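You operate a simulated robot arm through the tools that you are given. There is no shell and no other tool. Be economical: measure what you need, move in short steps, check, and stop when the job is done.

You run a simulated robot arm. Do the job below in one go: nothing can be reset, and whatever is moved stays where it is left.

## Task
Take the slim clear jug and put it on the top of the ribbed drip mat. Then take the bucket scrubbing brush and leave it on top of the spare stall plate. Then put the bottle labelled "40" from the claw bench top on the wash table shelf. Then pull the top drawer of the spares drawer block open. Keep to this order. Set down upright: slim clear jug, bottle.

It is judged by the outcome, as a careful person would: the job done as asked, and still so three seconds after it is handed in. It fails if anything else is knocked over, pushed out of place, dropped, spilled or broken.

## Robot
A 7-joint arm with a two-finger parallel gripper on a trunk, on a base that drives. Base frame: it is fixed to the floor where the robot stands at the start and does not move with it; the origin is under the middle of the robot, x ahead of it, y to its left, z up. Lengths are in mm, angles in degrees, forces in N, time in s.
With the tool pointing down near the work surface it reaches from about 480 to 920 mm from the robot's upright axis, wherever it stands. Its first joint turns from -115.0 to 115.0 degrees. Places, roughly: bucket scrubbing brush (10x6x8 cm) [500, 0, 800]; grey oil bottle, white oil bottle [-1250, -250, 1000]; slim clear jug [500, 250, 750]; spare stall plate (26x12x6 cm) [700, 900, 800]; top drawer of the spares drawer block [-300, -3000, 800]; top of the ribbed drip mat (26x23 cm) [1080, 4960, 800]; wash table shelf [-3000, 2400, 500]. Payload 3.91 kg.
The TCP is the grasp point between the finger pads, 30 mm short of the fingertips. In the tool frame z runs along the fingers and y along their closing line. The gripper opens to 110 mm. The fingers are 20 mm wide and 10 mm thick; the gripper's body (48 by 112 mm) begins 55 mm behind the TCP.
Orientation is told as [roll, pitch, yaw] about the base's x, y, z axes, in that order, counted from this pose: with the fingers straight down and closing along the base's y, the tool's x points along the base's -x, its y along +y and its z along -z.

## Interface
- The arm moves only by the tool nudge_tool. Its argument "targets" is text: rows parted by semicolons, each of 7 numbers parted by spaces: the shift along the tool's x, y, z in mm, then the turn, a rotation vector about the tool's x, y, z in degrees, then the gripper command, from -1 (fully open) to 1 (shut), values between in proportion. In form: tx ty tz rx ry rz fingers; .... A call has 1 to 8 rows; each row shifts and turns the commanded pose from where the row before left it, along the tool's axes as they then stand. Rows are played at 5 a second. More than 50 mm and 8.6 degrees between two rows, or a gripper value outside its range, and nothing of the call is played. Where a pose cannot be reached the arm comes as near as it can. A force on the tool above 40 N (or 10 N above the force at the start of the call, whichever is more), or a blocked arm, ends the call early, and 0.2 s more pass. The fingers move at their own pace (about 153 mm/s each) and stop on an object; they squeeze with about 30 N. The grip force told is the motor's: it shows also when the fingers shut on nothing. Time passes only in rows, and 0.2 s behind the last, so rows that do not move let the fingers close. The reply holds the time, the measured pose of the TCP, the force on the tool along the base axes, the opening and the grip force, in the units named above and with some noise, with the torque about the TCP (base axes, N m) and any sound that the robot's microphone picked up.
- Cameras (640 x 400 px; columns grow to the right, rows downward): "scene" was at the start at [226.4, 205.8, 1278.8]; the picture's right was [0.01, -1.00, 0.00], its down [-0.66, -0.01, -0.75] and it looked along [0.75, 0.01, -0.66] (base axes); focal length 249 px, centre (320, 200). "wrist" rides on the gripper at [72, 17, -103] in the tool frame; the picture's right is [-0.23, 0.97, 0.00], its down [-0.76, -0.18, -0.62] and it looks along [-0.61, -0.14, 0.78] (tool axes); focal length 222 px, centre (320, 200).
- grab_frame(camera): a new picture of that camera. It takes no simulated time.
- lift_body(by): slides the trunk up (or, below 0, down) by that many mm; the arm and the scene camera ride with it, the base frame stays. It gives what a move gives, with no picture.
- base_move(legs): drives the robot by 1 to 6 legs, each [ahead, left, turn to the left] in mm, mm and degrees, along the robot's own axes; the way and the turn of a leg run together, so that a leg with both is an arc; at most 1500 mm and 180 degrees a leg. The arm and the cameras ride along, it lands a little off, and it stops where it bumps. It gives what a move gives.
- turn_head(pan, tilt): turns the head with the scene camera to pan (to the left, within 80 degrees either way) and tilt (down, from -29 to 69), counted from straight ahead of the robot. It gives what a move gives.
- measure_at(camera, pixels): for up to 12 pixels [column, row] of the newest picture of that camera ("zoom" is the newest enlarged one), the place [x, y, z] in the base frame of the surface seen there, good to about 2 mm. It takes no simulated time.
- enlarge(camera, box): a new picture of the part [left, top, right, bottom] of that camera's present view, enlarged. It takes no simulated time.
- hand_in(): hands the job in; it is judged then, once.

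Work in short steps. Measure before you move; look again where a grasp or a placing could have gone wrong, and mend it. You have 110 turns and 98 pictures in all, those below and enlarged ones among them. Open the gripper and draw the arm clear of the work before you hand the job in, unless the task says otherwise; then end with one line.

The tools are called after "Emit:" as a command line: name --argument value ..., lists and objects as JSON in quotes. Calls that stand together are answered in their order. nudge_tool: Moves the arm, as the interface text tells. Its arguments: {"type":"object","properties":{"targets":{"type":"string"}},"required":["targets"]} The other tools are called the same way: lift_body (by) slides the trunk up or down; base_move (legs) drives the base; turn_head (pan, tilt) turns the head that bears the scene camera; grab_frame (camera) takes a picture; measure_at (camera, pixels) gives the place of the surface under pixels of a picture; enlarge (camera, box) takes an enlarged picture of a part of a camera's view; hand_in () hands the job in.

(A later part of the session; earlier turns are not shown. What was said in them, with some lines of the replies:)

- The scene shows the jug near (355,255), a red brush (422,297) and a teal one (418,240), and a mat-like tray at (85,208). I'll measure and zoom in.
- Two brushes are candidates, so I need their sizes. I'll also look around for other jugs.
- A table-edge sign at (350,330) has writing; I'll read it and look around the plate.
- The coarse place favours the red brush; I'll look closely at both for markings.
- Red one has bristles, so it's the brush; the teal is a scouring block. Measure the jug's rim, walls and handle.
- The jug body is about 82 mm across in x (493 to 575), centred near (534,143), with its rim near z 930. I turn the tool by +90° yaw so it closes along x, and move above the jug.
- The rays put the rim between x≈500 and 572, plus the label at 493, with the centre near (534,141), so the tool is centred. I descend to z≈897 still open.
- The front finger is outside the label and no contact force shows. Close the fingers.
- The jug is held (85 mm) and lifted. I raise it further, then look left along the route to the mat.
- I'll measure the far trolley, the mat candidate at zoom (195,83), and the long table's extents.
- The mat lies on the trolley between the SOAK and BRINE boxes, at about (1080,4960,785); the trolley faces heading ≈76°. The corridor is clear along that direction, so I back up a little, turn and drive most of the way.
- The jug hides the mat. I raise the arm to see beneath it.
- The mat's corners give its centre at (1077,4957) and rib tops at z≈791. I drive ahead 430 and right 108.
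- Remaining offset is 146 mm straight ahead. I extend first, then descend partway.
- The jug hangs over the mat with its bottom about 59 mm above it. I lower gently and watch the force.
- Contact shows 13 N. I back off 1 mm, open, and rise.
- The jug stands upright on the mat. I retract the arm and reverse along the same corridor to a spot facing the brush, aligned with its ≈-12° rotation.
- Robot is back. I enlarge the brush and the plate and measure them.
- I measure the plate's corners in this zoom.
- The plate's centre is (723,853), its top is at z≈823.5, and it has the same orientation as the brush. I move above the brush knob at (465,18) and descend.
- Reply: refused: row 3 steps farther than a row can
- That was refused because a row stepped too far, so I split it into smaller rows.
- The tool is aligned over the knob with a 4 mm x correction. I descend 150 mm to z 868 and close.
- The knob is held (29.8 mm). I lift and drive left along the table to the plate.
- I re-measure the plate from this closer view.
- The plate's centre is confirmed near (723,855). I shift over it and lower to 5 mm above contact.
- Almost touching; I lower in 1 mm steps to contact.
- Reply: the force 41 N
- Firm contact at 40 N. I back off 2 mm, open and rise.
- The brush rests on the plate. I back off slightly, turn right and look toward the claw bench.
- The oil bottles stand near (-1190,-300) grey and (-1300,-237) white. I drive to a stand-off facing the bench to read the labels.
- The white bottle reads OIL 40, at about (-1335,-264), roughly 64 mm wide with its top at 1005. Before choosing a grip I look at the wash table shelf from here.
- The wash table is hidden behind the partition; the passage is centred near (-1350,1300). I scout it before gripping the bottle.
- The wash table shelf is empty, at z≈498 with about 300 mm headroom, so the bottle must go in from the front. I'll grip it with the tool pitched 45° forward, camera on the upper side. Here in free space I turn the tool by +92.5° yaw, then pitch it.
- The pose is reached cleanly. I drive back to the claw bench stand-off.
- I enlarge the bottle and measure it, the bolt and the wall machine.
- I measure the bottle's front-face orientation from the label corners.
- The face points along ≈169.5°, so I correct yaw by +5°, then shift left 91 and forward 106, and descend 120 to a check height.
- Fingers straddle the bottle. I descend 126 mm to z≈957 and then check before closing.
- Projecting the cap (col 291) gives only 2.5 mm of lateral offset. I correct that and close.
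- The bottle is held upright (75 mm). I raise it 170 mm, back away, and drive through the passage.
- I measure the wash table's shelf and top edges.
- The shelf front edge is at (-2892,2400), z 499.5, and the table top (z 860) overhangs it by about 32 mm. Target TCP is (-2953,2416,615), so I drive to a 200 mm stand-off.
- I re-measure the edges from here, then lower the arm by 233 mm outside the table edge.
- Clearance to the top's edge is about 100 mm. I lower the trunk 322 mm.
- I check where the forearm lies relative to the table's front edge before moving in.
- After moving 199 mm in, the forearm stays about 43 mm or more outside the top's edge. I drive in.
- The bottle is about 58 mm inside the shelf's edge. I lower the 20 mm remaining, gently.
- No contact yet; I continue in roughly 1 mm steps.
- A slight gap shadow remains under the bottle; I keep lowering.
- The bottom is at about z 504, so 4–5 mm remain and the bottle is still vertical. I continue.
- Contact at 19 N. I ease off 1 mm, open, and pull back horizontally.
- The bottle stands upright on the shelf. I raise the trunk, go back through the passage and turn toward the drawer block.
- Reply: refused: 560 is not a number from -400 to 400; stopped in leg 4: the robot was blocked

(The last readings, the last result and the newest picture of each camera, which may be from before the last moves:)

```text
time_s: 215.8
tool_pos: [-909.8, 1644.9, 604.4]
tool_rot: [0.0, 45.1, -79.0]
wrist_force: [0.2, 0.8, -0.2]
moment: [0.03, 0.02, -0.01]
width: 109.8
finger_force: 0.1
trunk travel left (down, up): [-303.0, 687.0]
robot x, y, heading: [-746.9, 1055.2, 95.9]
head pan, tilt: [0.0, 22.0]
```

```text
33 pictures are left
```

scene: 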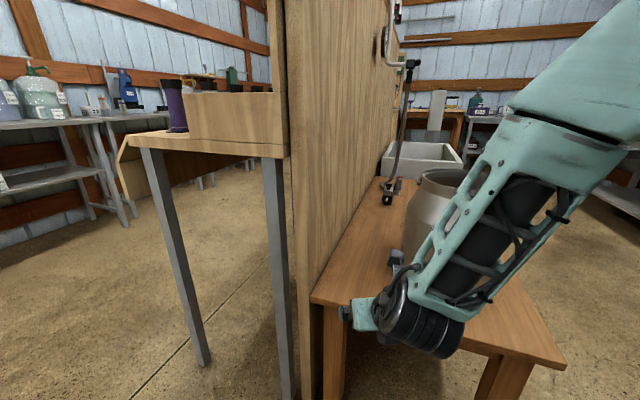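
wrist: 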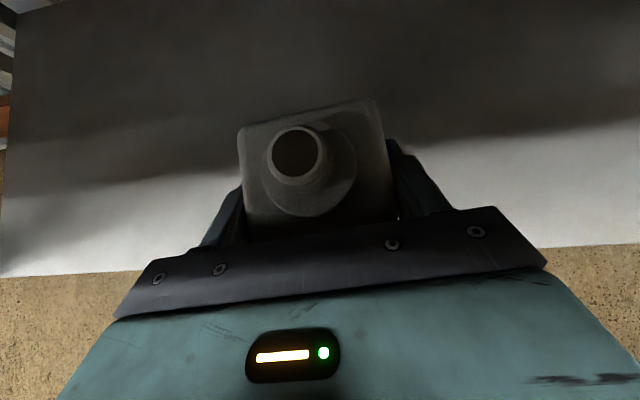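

The trunk lift was refused and the drive stopped with the arm low near the milk-can bench at (480,280). I look closely before moving anything.

Emit:
grab_frame --camera "wrist"

Emit:
enlarge --camera "scene" --box '[300, 130, 600, 400]'

Emit:
measure_at --camera "scene" --pixels '[[440, 180], [410, 230], [355, 315], [345, 310], [420, 330], [320, 295], [560, 360], [390, 265], [440, 340], [470, 280], [500, 200], [300, 385]]'

```text
32 pictures are left
```

wrist: 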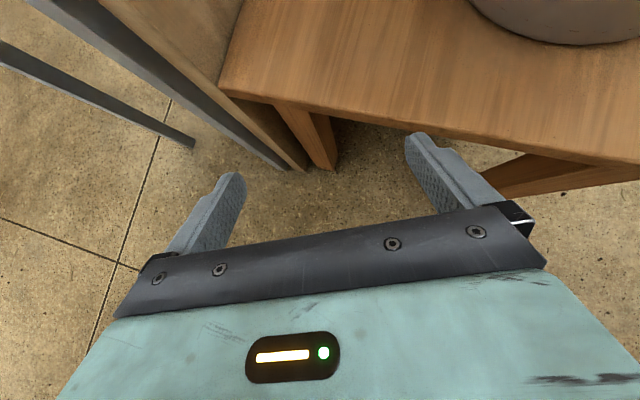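

```text
1.48 times, centred on (450, 265) of scene
```

zoom: 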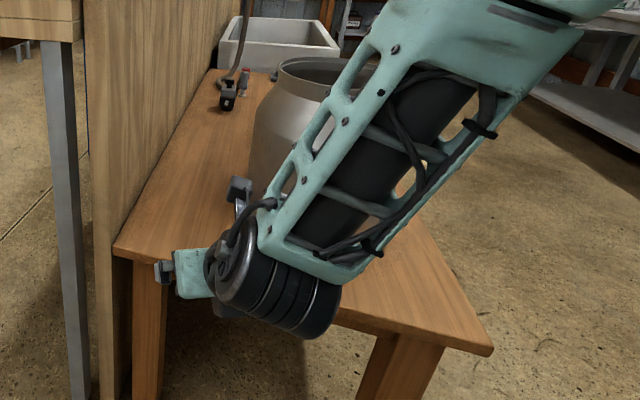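

```text
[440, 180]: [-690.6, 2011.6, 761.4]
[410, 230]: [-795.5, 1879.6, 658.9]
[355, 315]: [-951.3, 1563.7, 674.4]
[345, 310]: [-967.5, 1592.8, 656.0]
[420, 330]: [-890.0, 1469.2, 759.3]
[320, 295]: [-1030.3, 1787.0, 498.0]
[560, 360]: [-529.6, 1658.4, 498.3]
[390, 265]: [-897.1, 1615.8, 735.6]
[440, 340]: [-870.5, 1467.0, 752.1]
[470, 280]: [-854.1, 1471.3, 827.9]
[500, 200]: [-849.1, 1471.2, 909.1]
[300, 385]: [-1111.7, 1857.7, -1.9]
```

Nothing near the gripper is touched, so the block was probably behind the base. I raise the trunk, strafe right away from the wall side, and turn to see what was behind.

Emit:
lift_body --by 400

Emit:
base_move --legs '[[0, -200, 0], [0, 0, -90]]'

Emit:
turn_head --pan -80 --tilt 40

Emit:
grab_frame --camera "scene"

```text
time_s: 219.6
tool_pos: [-911.1, 1644.5, 1004.3]
tool_rot: [0.0, 44.9, -79.0]
wrist_force: [-0.3, 0.2, -0.1]
moment: [0.01, 0.04, 0.02]
width: 109.8
finger_force: 0.1
trunk travel left (down, up): [-703.0, 287.0]
robot x, y, heading: [-751.2, 1056.0, 95.9]
head pan, tilt: [0.0, 22.0]
```

```text
time_s: 225.0
tool_pos: [38.6, 1241.9, 1004.1]
tool_rot: [0.0, 45.1, -168.5]
wrist_force: [0.3, -0.3, -0.1]
moment: [0.04, 0.0, 0.01]
width: 110.0
finger_force: 0.0
trunk travel left (down, up): [-703.0, 287.0]
robot x, y, heading: [-551.1, 1074.7, 6.2]
head pan, tilt: [0.0, 22.0]
```

```text
time_s: 226.5
tool_pos: [38.9, 1240.0, 1004.8]
tool_rot: [0.0, 45.0, -168.6]
wrist_force: [0.0, 0.6, -0.3]
moment: [0.02, 0.01, 0.01]
width: 110.0
finger_force: 0.1
trunk travel left (down, up): [-703.0, 287.0]
robot x, y, heading: [-547.5, 1072.8, 6.4]
head pan, tilt: [-80.0, 40.0]
```

```text
30 pictures are left
```

scene: 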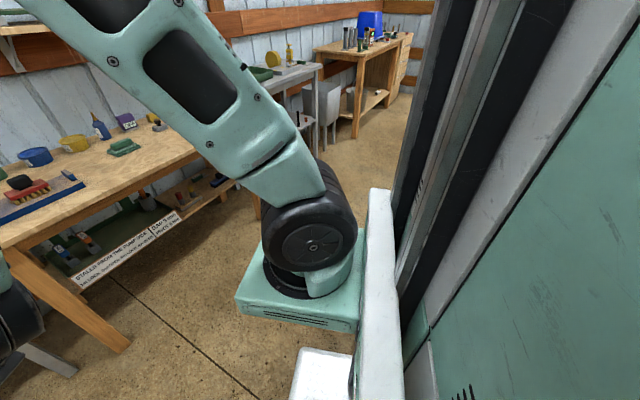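

The drawer block lies ahead near (380,80). I turn right another 90° and look forward and toward the claw bench end.

Emit:
base_move --legs '[[0, 0, -92]]'

Emit:
turn_head --pan -25 --tilt 28

Emit:
grab_frame --camera "scene"

```text
time_s: 230.8
tool_pos: [-403.1, 481.3, 1004.2]
tool_rot: [0.0, 44.9, 99.5]
wrist_force: [-0.9, 0.1, 0.2]
moment: [0.01, 0.0, 0.01]
width: 109.9
finger_force: 0.0
trunk travel left (down, up): [-703.0, 287.0]
robot x, y, heading: [-552.0, 1076.4, -85.5]
head pan, tilt: [-80.0, 40.0]
```

```text
time_s: 232.1
tool_pos: [-401.8, 481.4, 1004.6]
tool_rot: [0.0, 45.1, 99.4]
wrist_force: [-0.4, -0.6, -0.5]
moment: [0.01, -0.02, 0.0]
width: 109.8
finger_force: 0.1
trunk travel left (down, up): [-703.0, 287.0]
robot x, y, heading: [-550.9, 1073.9, -85.6]
head pan, tilt: [-25.0, 28.0]
```

```text
29 pictures are left
```

scene: 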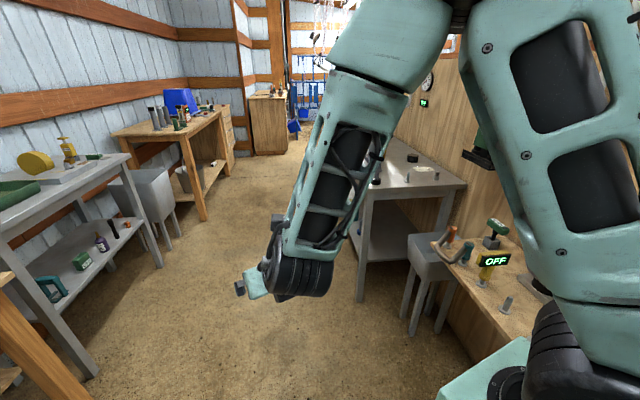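

Emit:
measure_at --camera "scene" --pixels '[[270, 95], [270, 140], [230, 125], [236, 152], [204, 215], [480, 310], [450, 265], [300, 200], [160, 262], [250, 100], [288, 100], [180, 240]]'

Emit:
enlarge --camera "scene" --box '[110, 60, 330, 230]'

Emit:
enlarge --camera "scene" --box '[350, 130, 560, 360]'

```text
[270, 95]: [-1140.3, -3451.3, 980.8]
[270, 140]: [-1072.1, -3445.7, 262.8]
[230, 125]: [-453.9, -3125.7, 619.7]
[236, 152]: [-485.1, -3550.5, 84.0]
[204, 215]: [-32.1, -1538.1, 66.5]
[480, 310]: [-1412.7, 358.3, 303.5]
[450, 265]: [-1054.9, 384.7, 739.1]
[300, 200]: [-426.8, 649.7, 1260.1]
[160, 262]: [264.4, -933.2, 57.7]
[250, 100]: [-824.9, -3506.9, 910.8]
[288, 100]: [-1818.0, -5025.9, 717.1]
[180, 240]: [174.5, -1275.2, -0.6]
```

```text
2.35 times, centred on (220, 145) of scene
```

zoom: 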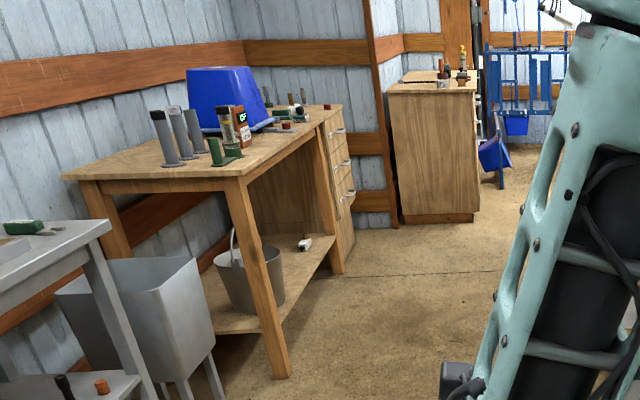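

```text
1.74 times, centred on (455, 245) of scene
```

zoom: 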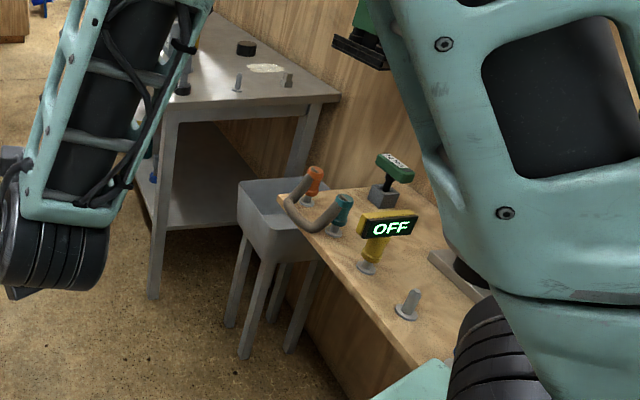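

The drawers are on the aisle-facing end of the wooden bench at about (-454,-3126), and the small claw table looks undisturbed. I drive down the aisle and look again.

Emit:
base_move --legs '[[1300, 0, 0], [0, 0, -13.5], [1450, 0, 0]]'

Emit:
turn_head --pan 15 --tilt 28

Emit:
grab_frame --camera "scene"

```text
time_s: 246.2
tool_pos: [-643.1, -2267.7, 1004.7]
tool_rot: [-0.1, 45.0, 86.5]
wrist_force: [-0.8, 0.3, 0.2]
moment: [0.01, 0.03, 0.03]
width: 110.2
finger_force: 0.0
trunk travel left (down, up): [-703.0, 287.0]
robot x, y, heading: [-654.3, -1654.5, -98.6]
head pan, tilt: [-25.0, 28.0]
```

```text
time_s: 247.3
tool_pos: [-643.6, -2268.6, 1004.5]
tool_rot: [-0.1, 45.0, 86.6]
wrist_force: [0.4, -0.5, 0.3]
moment: [-0.01, 0.02, 0.0]
width: 110.1
finger_force: 0.0
trunk travel left (down, up): [-703.0, 287.0]
robot x, y, heading: [-653.2, -1655.2, -98.2]
head pan, tilt: [15.0, 28.0]
```

```text
26 pictures are left
```

scene: 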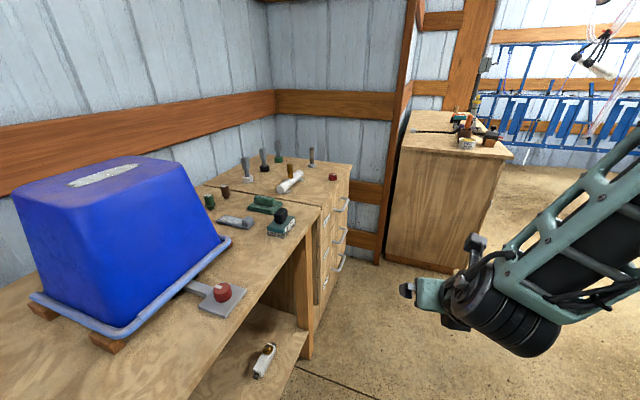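

Emit:
enlarge --camera "scene" --box '[260, 140, 400, 320]'

Emit:
measure_at --camera "scene" --pixels '[[342, 206], [342, 235], [338, 265], [326, 245], [325, 283], [350, 165], [330, 205], [318, 210], [315, 330], [386, 262], [440, 270]]'

```text
2.22 times, centred on (330, 230) of scene
```

zoom: 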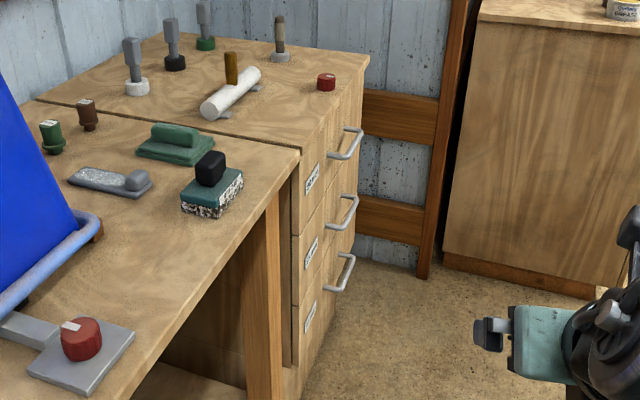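

```text
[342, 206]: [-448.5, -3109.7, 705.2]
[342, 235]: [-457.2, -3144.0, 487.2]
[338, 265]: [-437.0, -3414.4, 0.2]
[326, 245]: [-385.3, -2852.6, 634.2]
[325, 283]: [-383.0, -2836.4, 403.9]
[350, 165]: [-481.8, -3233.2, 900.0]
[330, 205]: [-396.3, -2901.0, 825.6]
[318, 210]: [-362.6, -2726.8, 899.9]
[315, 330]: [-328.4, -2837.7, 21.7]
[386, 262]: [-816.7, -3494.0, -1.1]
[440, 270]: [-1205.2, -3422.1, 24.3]
```

Three drawers with bar handles face the aisle; the face runs (-363,-2727) to (-482,-3233). I raise the trunk for clearance and drive to a frontal stand.

Emit:
lift_body --by 260

Emit:
base_move --legs '[[0, 0, -16.8], [1303, 0, 0], [0, 0, 101.7]]'

Emit:
turn_head --pan 0 --tilt 45

Emit:
grab_frame --camera "scene"

```text
time_s: 250.0
tool_pos: [-643.2, -2268.6, 1264.9]
tool_rot: [0.0, 44.9, 86.6]
wrist_force: [0.4, 0.2, -0.3]
moment: [0.0, 0.01, 0.04]
width: 109.8
finger_force: 0.0
trunk travel left (down, up): [-963.0, 27.0]
robot x, y, heading: [-652.4, -1656.7, -98.3]
head pan, tilt: [15.0, 28.0]
```

```text
time_s: 261.8
tool_pos: [-604.5, -2894.3, 1264.0]
tool_rot: [0.0, 45.0, 171.3]
wrist_force: [-0.2, 0.6, 0.1]
moment: [0.01, -0.02, -0.01]
width: 110.3
finger_force: 0.1
trunk travel left (down, up): [-963.0, 27.0]
robot x, y, heading: [-1214.7, -2849.5, -13.7]
head pan, tilt: [15.0, 28.0]
```

```text
time_s: 262.6
tool_pos: [-605.1, -2893.7, 1264.4]
tool_rot: [-0.1, 45.0, 171.3]
wrist_force: [0.8, 0.2, -1.0]
moment: [0.0, 0.05, 0.02]
width: 110.0
finger_force: 0.2
trunk travel left (down, up): [-963.0, 27.0]
robot x, y, heading: [-1216.3, -2844.6, -13.5]
head pan, tilt: [0.0, 45.0]
```

```text
24 pictures are left
```

scene: 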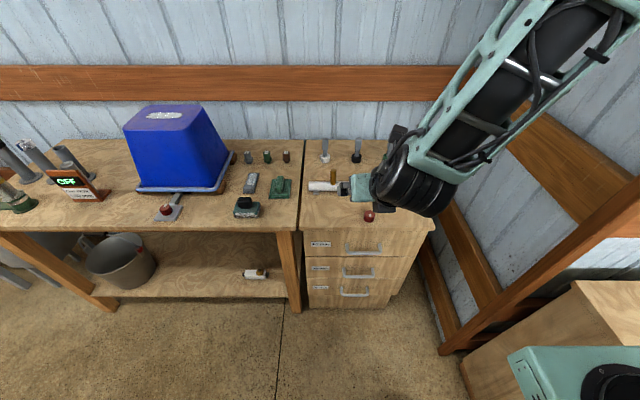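

Emit:
enlarge --camera "scene" --box '[295, 215, 445, 310]'

Emit:
measure_at --camera "zoom" --pixels '[[216, 120], [290, 150], [367, 118], [290, 140], [290, 170], [290, 110], [120, 120], [50, 70], [540, 85], [212, 235], [60, 130], [214, 140]]'

```text
4.21 times, centred on (370, 262) of scene
```

zoom: 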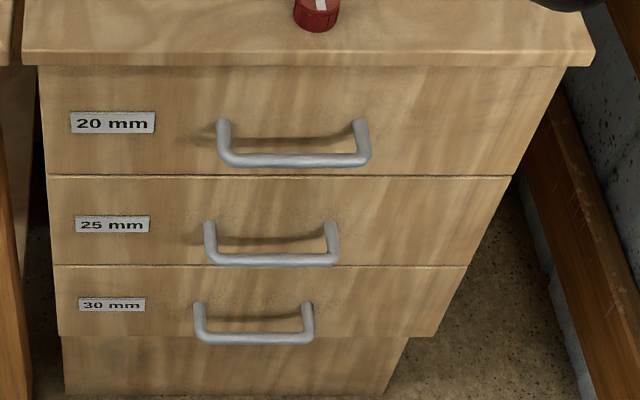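

```text
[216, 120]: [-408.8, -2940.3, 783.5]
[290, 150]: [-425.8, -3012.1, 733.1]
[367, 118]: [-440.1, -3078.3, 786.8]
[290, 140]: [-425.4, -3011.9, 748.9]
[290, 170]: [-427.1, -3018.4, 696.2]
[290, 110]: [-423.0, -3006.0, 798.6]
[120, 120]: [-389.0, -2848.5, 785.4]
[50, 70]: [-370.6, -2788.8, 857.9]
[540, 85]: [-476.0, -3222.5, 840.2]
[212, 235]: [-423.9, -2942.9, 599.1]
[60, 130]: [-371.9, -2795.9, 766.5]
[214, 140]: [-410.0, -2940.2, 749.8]
```

Emit:
measure_at --camera "zoom" --pixels '[[290, 160], [240, 159], [340, 159], [290, 157], [290, 163], [222, 145], [364, 145], [224, 155], [270, 161], [310, 158]]'

```text
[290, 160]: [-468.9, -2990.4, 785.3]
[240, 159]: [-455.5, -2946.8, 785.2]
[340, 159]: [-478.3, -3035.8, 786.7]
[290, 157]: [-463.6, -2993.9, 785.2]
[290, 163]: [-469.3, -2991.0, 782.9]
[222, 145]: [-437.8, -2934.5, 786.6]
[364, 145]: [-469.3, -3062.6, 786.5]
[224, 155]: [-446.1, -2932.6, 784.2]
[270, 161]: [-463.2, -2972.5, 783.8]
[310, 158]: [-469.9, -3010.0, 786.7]
```

Bar centre is (-467,-2992,784), standing 44 mm off the face. I lower the trunk, level the tool to horizontal, and roll it so the fingers close vertically.

Emit:
lift_body --by -400

Emit:
nudge_tool --targets "0 0 0 0 7.5 0 -1;0 0 0 0 7.5 0 -1;0 0 0 0 7.5 0 -1;0 0 0 0 7.5 0 -1;0 0 0 0 7.5 0 -1;0 0 0 0 7.5 0 -1;0 0 0 0 0 0 -1"

Emit:
nudge_tool --targets "0 0 0 0 0 8 -1;0 0 0 0 0 8 -1;0 0 0 0 0 8 -1;0 0 0 0 0 8 -1;0 0 0 0 0 8 -1;0 0 0 0 0 8 -1;0 0 0 0 0 8 -1;0 0 0 0 0 0 -1"

Emit:
nudge_tool --targets "0 0 0 0 0 8 -1;0 0 0 0 0 8 -1;0 0 0 0 0 8 -1;0 0 0 0 0 8 -1;0 0 0 0 0 2 -1;0 0 0 0 0 0 -1"

Emit:
grab_frame --camera "scene"

Emit:
grab_frame --camera "wrist"

```text
time_s: 266.4
tool_pos: [-605.7, -2894.0, 864.8]
tool_rot: [-0.1, 44.9, 171.3]
wrist_force: [-0.3, -0.1, 0.2]
moment: [0.0, 0.0, 0.01]
width: 110.0
finger_force: 0.1
trunk travel left (down, up): [-563.0, 427.0]
robot x, y, heading: [-1211.9, -2847.4, -13.6]
head pan, tilt: [0.0, 45.0]
```

```text
time_s: 268.0
tool_pos: [-604.7, -2893.3, 865.9]
tool_rot: [-146.9, 89.9, 24.4]
wrist_force: [0.7, 1.1, 0.3]
moment: [0.0, -0.01, 0.03]
width: 110.0
finger_force: 0.0
trunk travel left (down, up): [-563.0, 427.0]
robot x, y, heading: [-1213.5, -2849.1, -13.8]
head pan, tilt: [0.0, 45.0]
```

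```text
time_s: 269.8
tool_pos: [-604.7, -2893.7, 864.1]
tool_rot: [-90.1, 34.0, 81.3]
wrist_force: [-0.1, 0.3, 0.7]
moment: [-0.01, -0.01, 0.0]
width: 109.7
finger_force: 0.1
trunk travel left (down, up): [-563.0, 427.0]
robot x, y, heading: [-1218.4, -2849.8, -13.6]
head pan, tilt: [0.0, 45.0]
```

```text
time_s: 271.2
tool_pos: [-604.4, -2894.2, 864.7]
tool_rot: [-89.9, -0.1, 81.3]
wrist_force: [0.6, -0.1, 0.7]
moment: [0.01, -0.01, 0.01]
width: 110.1
finger_force: 0.0
trunk travel left (down, up): [-563.0, 427.0]
robot x, y, heading: [-1217.9, -2847.9, -13.7]
head pan, tilt: [0.0, 45.0]
```

```text
22 pictures are left
```

scene: 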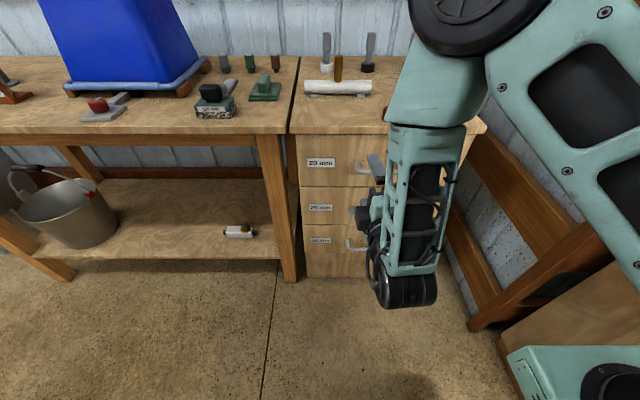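

```text
21 pictures are left
```

wrist: 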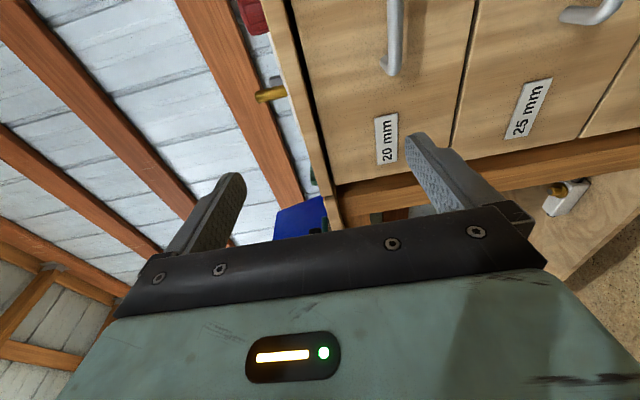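

Tool x is right, y down, z forward. I align its heading to the face, shift right 64 and down 80, approach to 55 mm short, and preshape to 50 mm.

Emit:
nudge_tool --targets "0 0 0 0 4.6 0 -1;32 0 0 0 0 0 0.1;31.7 0 0 0 0 0 0.1;0 40 0 0 0 0 0.1;0 40.5 0 0 0 0 0.1;0 0 50 0 0 0 0.1;0 0 50 0 0 0 0.1;0 0 0 0 0 0 0.1"

Emit:
grab_frame --camera "wrist"

Emit:
enlarge --camera "scene" --box '[290, 110, 480, 260]'

```text
time_s: 273.0
tool_pos: [-510.8, -2974.3, 776.6]
tool_rot: [-90.0, -0.1, 76.7]
wrist_force: [0.1, -0.7, -1.3]
moment: [-0.01, 0.0, -0.02]
width: 49.5
finger_force: 0.0
out of reach, approached as far as the arm can: row 3
trunk travel left (down, up): [-563.0, 427.0]
robot x, y, heading: [-1212.6, -2851.7, -13.6]
head pan, tilt: [0.0, 45.0]
```

```text
20 pictures are left
```

wrist: 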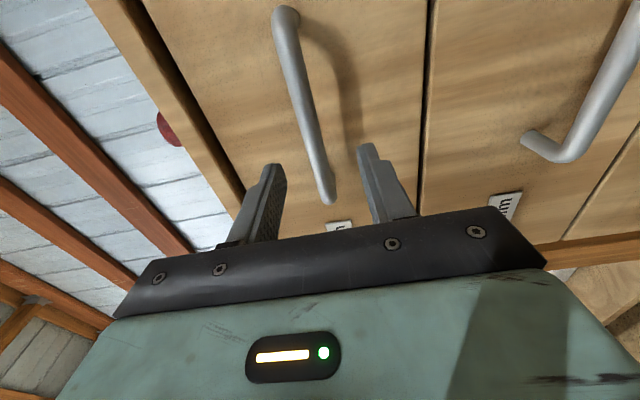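

```text
2.67 times, centred on (385, 185) of scene
```

zoom: 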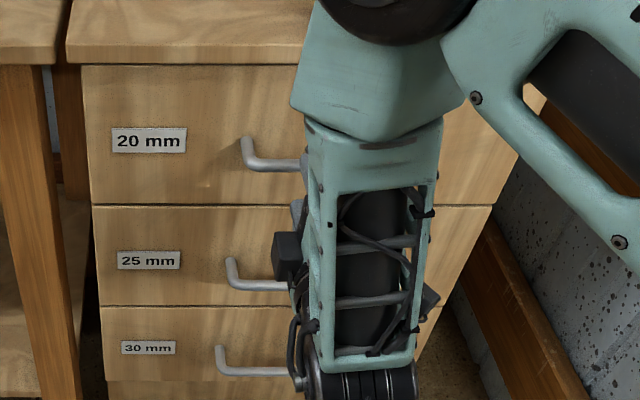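

The bar lies between the fingers in the wrist view; I measure it there to fix height and depth.

Emit:
measure_at --camera "wrist" --pixels '[[296, 80], [304, 115], [312, 150], [320, 175], [285, 40], [350, 80], [400, 100], [327, 195]]'

```text
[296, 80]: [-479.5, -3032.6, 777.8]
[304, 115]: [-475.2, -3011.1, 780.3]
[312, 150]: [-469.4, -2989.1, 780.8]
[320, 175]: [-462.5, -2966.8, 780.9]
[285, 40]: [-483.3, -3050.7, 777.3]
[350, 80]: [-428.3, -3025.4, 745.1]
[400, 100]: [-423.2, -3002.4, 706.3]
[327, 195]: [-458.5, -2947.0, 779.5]
```

I move up 5, right 7 and forward 43 so the bar sits at the TCP, then close.

Emit:
nudge_tool --targets "7 -5 20 0 0 0 0.1;0 0 23 0 0 0 0.1;0 0 0 0 0 0 0.1"

Emit:
nudge_tool --targets "0 0 0 0 0 0 1;0 0 0 0 0 0 1;0 0 0 0 0 0 1"

Emit:
grab_frame --camera "wrist"

```text
time_s: 273.8
tool_pos: [-468.4, -2990.0, 783.1]
tool_rot: [-90.0, 0.0, 76.7]
wrist_force: [0.1, 0.9, 0.5]
moment: [-0.03, 0.01, 0.0]
width: 49.8
finger_force: 0.1
trunk travel left (down, up): [-563.0, 427.0]
robot x, y, heading: [-1215.0, -2847.0, -13.5]
head pan, tilt: [0.0, 45.0]
```

```text
time_s: 274.6
tool_pos: [-470.4, -2990.2, 779.9]
tool_rot: [-89.7, 0.1, 76.7]
wrist_force: [-2.3, 1.0, -19.8]
moment: [0.1, 0.08, -0.13]
width: 13.7
finger_force: 45.2
trunk travel left (down, up): [-563.0, 427.0]
robot x, y, heading: [-1217.7, -2847.0, -13.5]
head pan, tilt: [0.0, 45.0]
```

```text
18 pictures are left
```

wrist: 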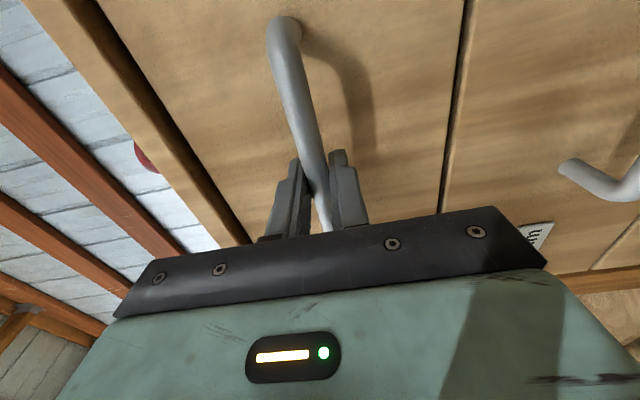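

The bar is gripped (13.7 mm). I relieve the vertical load by 3 mm, then pull back in 15 mm steps.

Emit:
nudge_tool --targets "0 2.5 0 0 0 0 1;0 0 -10 0 0 0 1;0 0 -15 0 0 0 1;0 0 -15 0 0 0 1;0 0 -15 0 0 0 1;0 0 0 0 0 0 1"

Emit:
grab_frame --camera "wrist"

```text
time_s: 276.0
tool_pos: [-523.1, -2976.1, 779.7]
tool_rot: [-90.1, 0.0, 76.8]
wrist_force: [2.9, 6.0, 0.5]
moment: [-0.05, 0.02, 0.0]
width: 13.7
finger_force: 44.6
trunk travel left (down, up): [-563.0, 427.0]
robot x, y, heading: [-1217.5, -2847.8, -13.6]
head pan, tilt: [0.0, 45.0]
```

```text
17 pictures are left
```

wrist: 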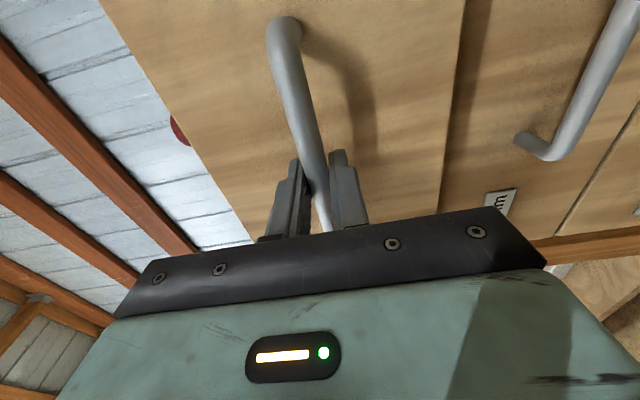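

The drawer follows. I pull about 150 mm more.

Emit:
nudge_tool --targets "0 0 -20 0 0 0 1;0 0 -20 0 0 0 1;0 0 -20 0 0 0 1;0 0 -20 0 0 0 1;0 0 0 0 0 0 1"

Emit:
nudge_tool --targets "0 0 -20 0 0 0 1;0 0 -20 0 0 0 1;0 0 -20 0 0 0 1;0 0 -15 0 0 0 1;0 0 0 0 0 0 1"

Emit:
grab_frame --camera "scene"

```text
time_s: 277.2
tool_pos: [-600.0, -2958.1, 779.9]
tool_rot: [-90.0, 0.0, 76.8]
wrist_force: [4.6, 14.8, 5.0]
moment: [-0.14, -0.02, -0.2]
width: 13.4
finger_force: 44.6
trunk travel left (down, up): [-563.0, 427.0]
robot x, y, heading: [-1214.9, -2845.5, -13.9]
head pan, tilt: [0.0, 45.0]
```

```text
time_s: 278.4
tool_pos: [-674.1, -2939.2, 779.5]
tool_rot: [-90.0, 0.0, 76.9]
wrist_force: [8.2, 29.5, 14.0]
moment: [-0.09, -0.08, 0.46]
width: 13.5
finger_force: 45.2
trunk travel left (down, up): [-563.0, 427.0]
robot x, y, heading: [-1214.2, -2850.5, -13.5]
head pan, tilt: [0.0, 45.0]
```

```text
16 pictures are left
```

scene: 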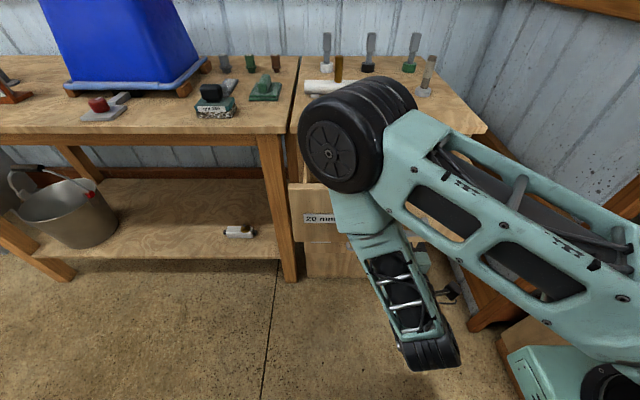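

The drawer is out about 210 mm, with a lateral load of about 29 N. I relieve that leftward and pull 50 mm more.

Emit:
nudge_tool --targets "-3 0 0 0 0 0 1;-1 -1 -10 0 0 0 1;-1 0 -15 0 0 0 1;-1 0 -15 0 0 0 1;0 0 -10 0 0 0 1;0 0 0 0 0 0 1"

```text
time_s: 279.4
tool_pos: [-704.5, -2933.8, 778.7]
tool_rot: [-90.7, 0.6, 75.9]
wrist_force: [-1.8, -6.3, 12.1]
moment: [0.76, -0.32, 0.59]
width: 13.8
finger_force: 44.9
out of reach, approached as far as the arm can: row 4
trunk travel left (down, up): [-563.0, 427.0]
robot x, y, heading: [-1213.8, -2849.4, -13.5]
head pan, tilt: [0.0, 45.0]
stopped in row 4: the force on the tool passed its limit (the readings are from after the stop); the commanded pose is now the measured one
```

It is open about 240 mm, at the arm's inner reach limit. I release and withdraw by backing the base.

Emit:
nudge_tool --targets "0 0 0 0 0 0 0.5;0 0 0 0 0 0 0.1;0 0 0 0 0 0 0;0 0 0 0 0 0 0"

Emit:
base_move --legs '[[-250, 0, 0]]'

Emit:
grab_frame --camera "scene"

```text
time_s: 280.4
tool_pos: [-705.6, -2930.8, 779.2]
tool_rot: [-90.4, 0.5, 75.8]
wrist_force: [-0.4, 0.8, -0.3]
moment: [0.0, -0.01, 0.0]
width: 55.1
finger_force: 0.1
trunk travel left (down, up): [-563.0, 427.0]
robot x, y, heading: [-1216.9, -2853.8, -13.8]
head pan, tilt: [0.0, 45.0]
```

```text
time_s: 282.2
tool_pos: [-948.2, -2871.9, 779.4]
tool_rot: [-90.5, 0.5, 75.8]
wrist_force: [0.0, -1.2, 0.6]
moment: [0.01, -0.01, -0.02]
width: 55.0
finger_force: 0.1
trunk travel left (down, up): [-563.0, 427.0]
robot x, y, heading: [-1456.6, -2792.1, -13.8]
head pan, tilt: [0.0, 45.0]
```

```text
15 pictures are left
```

scene: 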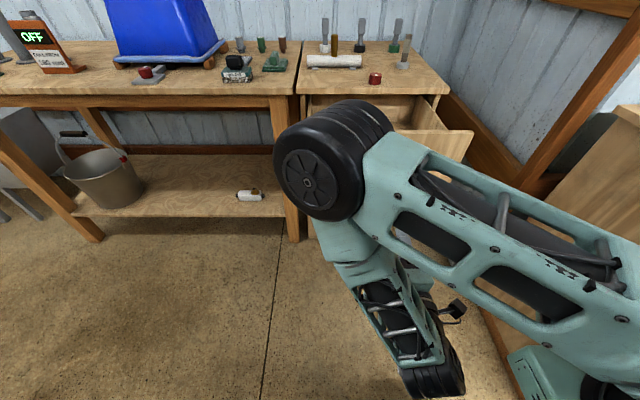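

The drawer stands open and everything nearby is upright. I open the gripper fully and take one clear look.

Emit:
nudge_tool --targets "0 0 0 0 0 0 -1;0 0 0 0 0 0 -1;0 0 0 0 0 0 -1"

Emit:
base_move --legs '[[0, -150, 20]]'

Emit:
turn_head --pan -5 --tilt 35

Emit:
grab_frame --camera "scene"

```text
time_s: 283.0
tool_pos: [-947.9, -2871.3, 779.8]
tool_rot: [-90.4, 0.6, 76.0]
wrist_force: [-0.1, 0.0, -0.6]
moment: [0.04, 0.02, 0.02]
width: 109.8
finger_force: 0.1
trunk travel left (down, up): [-563.0, 427.0]
robot x, y, heading: [-1456.2, -2788.5, -13.6]
head pan, tilt: [0.0, 45.0]
```

```text
time_s: 284.5
tool_pos: [-959.9, -2841.2, 778.5]
tool_rot: [-90.4, 0.6, 96.1]
wrist_force: [0.3, -0.1, -0.5]
moment: [0.0, 0.0, -0.02]
width: 110.0
finger_force: 0.0
trunk travel left (down, up): [-563.0, 427.0]
robot x, y, heading: [-1467.0, -2942.1, 6.6]
head pan, tilt: [0.0, 45.0]
```

```text
time_s: 285.2
tool_pos: [-961.0, -2841.3, 778.5]
tool_rot: [-90.4, 0.6, 96.1]
wrist_force: [-0.8, 0.3, -1.4]
moment: [-0.04, -0.02, -0.03]
width: 109.8
finger_force: 0.1
trunk travel left (down, up): [-563.0, 427.0]
robot x, y, heading: [-1464.2, -2937.8, 6.5]
head pan, tilt: [-5.0, 35.0]
```

```text
14 pictures are left
```

scene: 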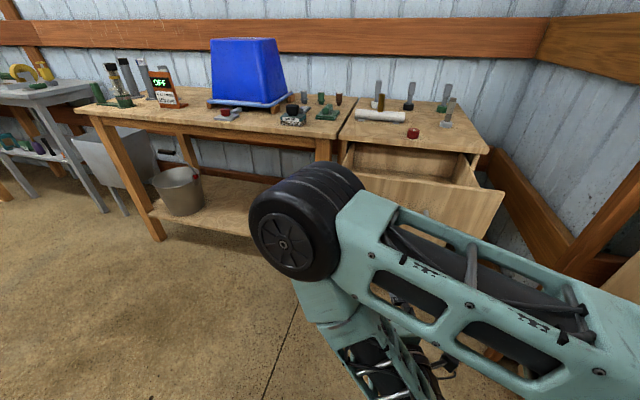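

The top drawer is open, the gripper is open and the arm is clear, so I hand in.

Emit:
hand_in

```text
The job is handed in.
```

I did all four steps in order and handed the job in: the jug stands upright on the drip mat, the red bristle brush is on the stall plate, the OIL 40 bottle stands upright on the wash table shelf, and the top drawer is open about 240 mm. On the way to the drawers the base was stopped once near the milk-can bench after I drove with the arm still low; I never found what stopped it, and nothing looked moved or knocked over in the pictures I took there.
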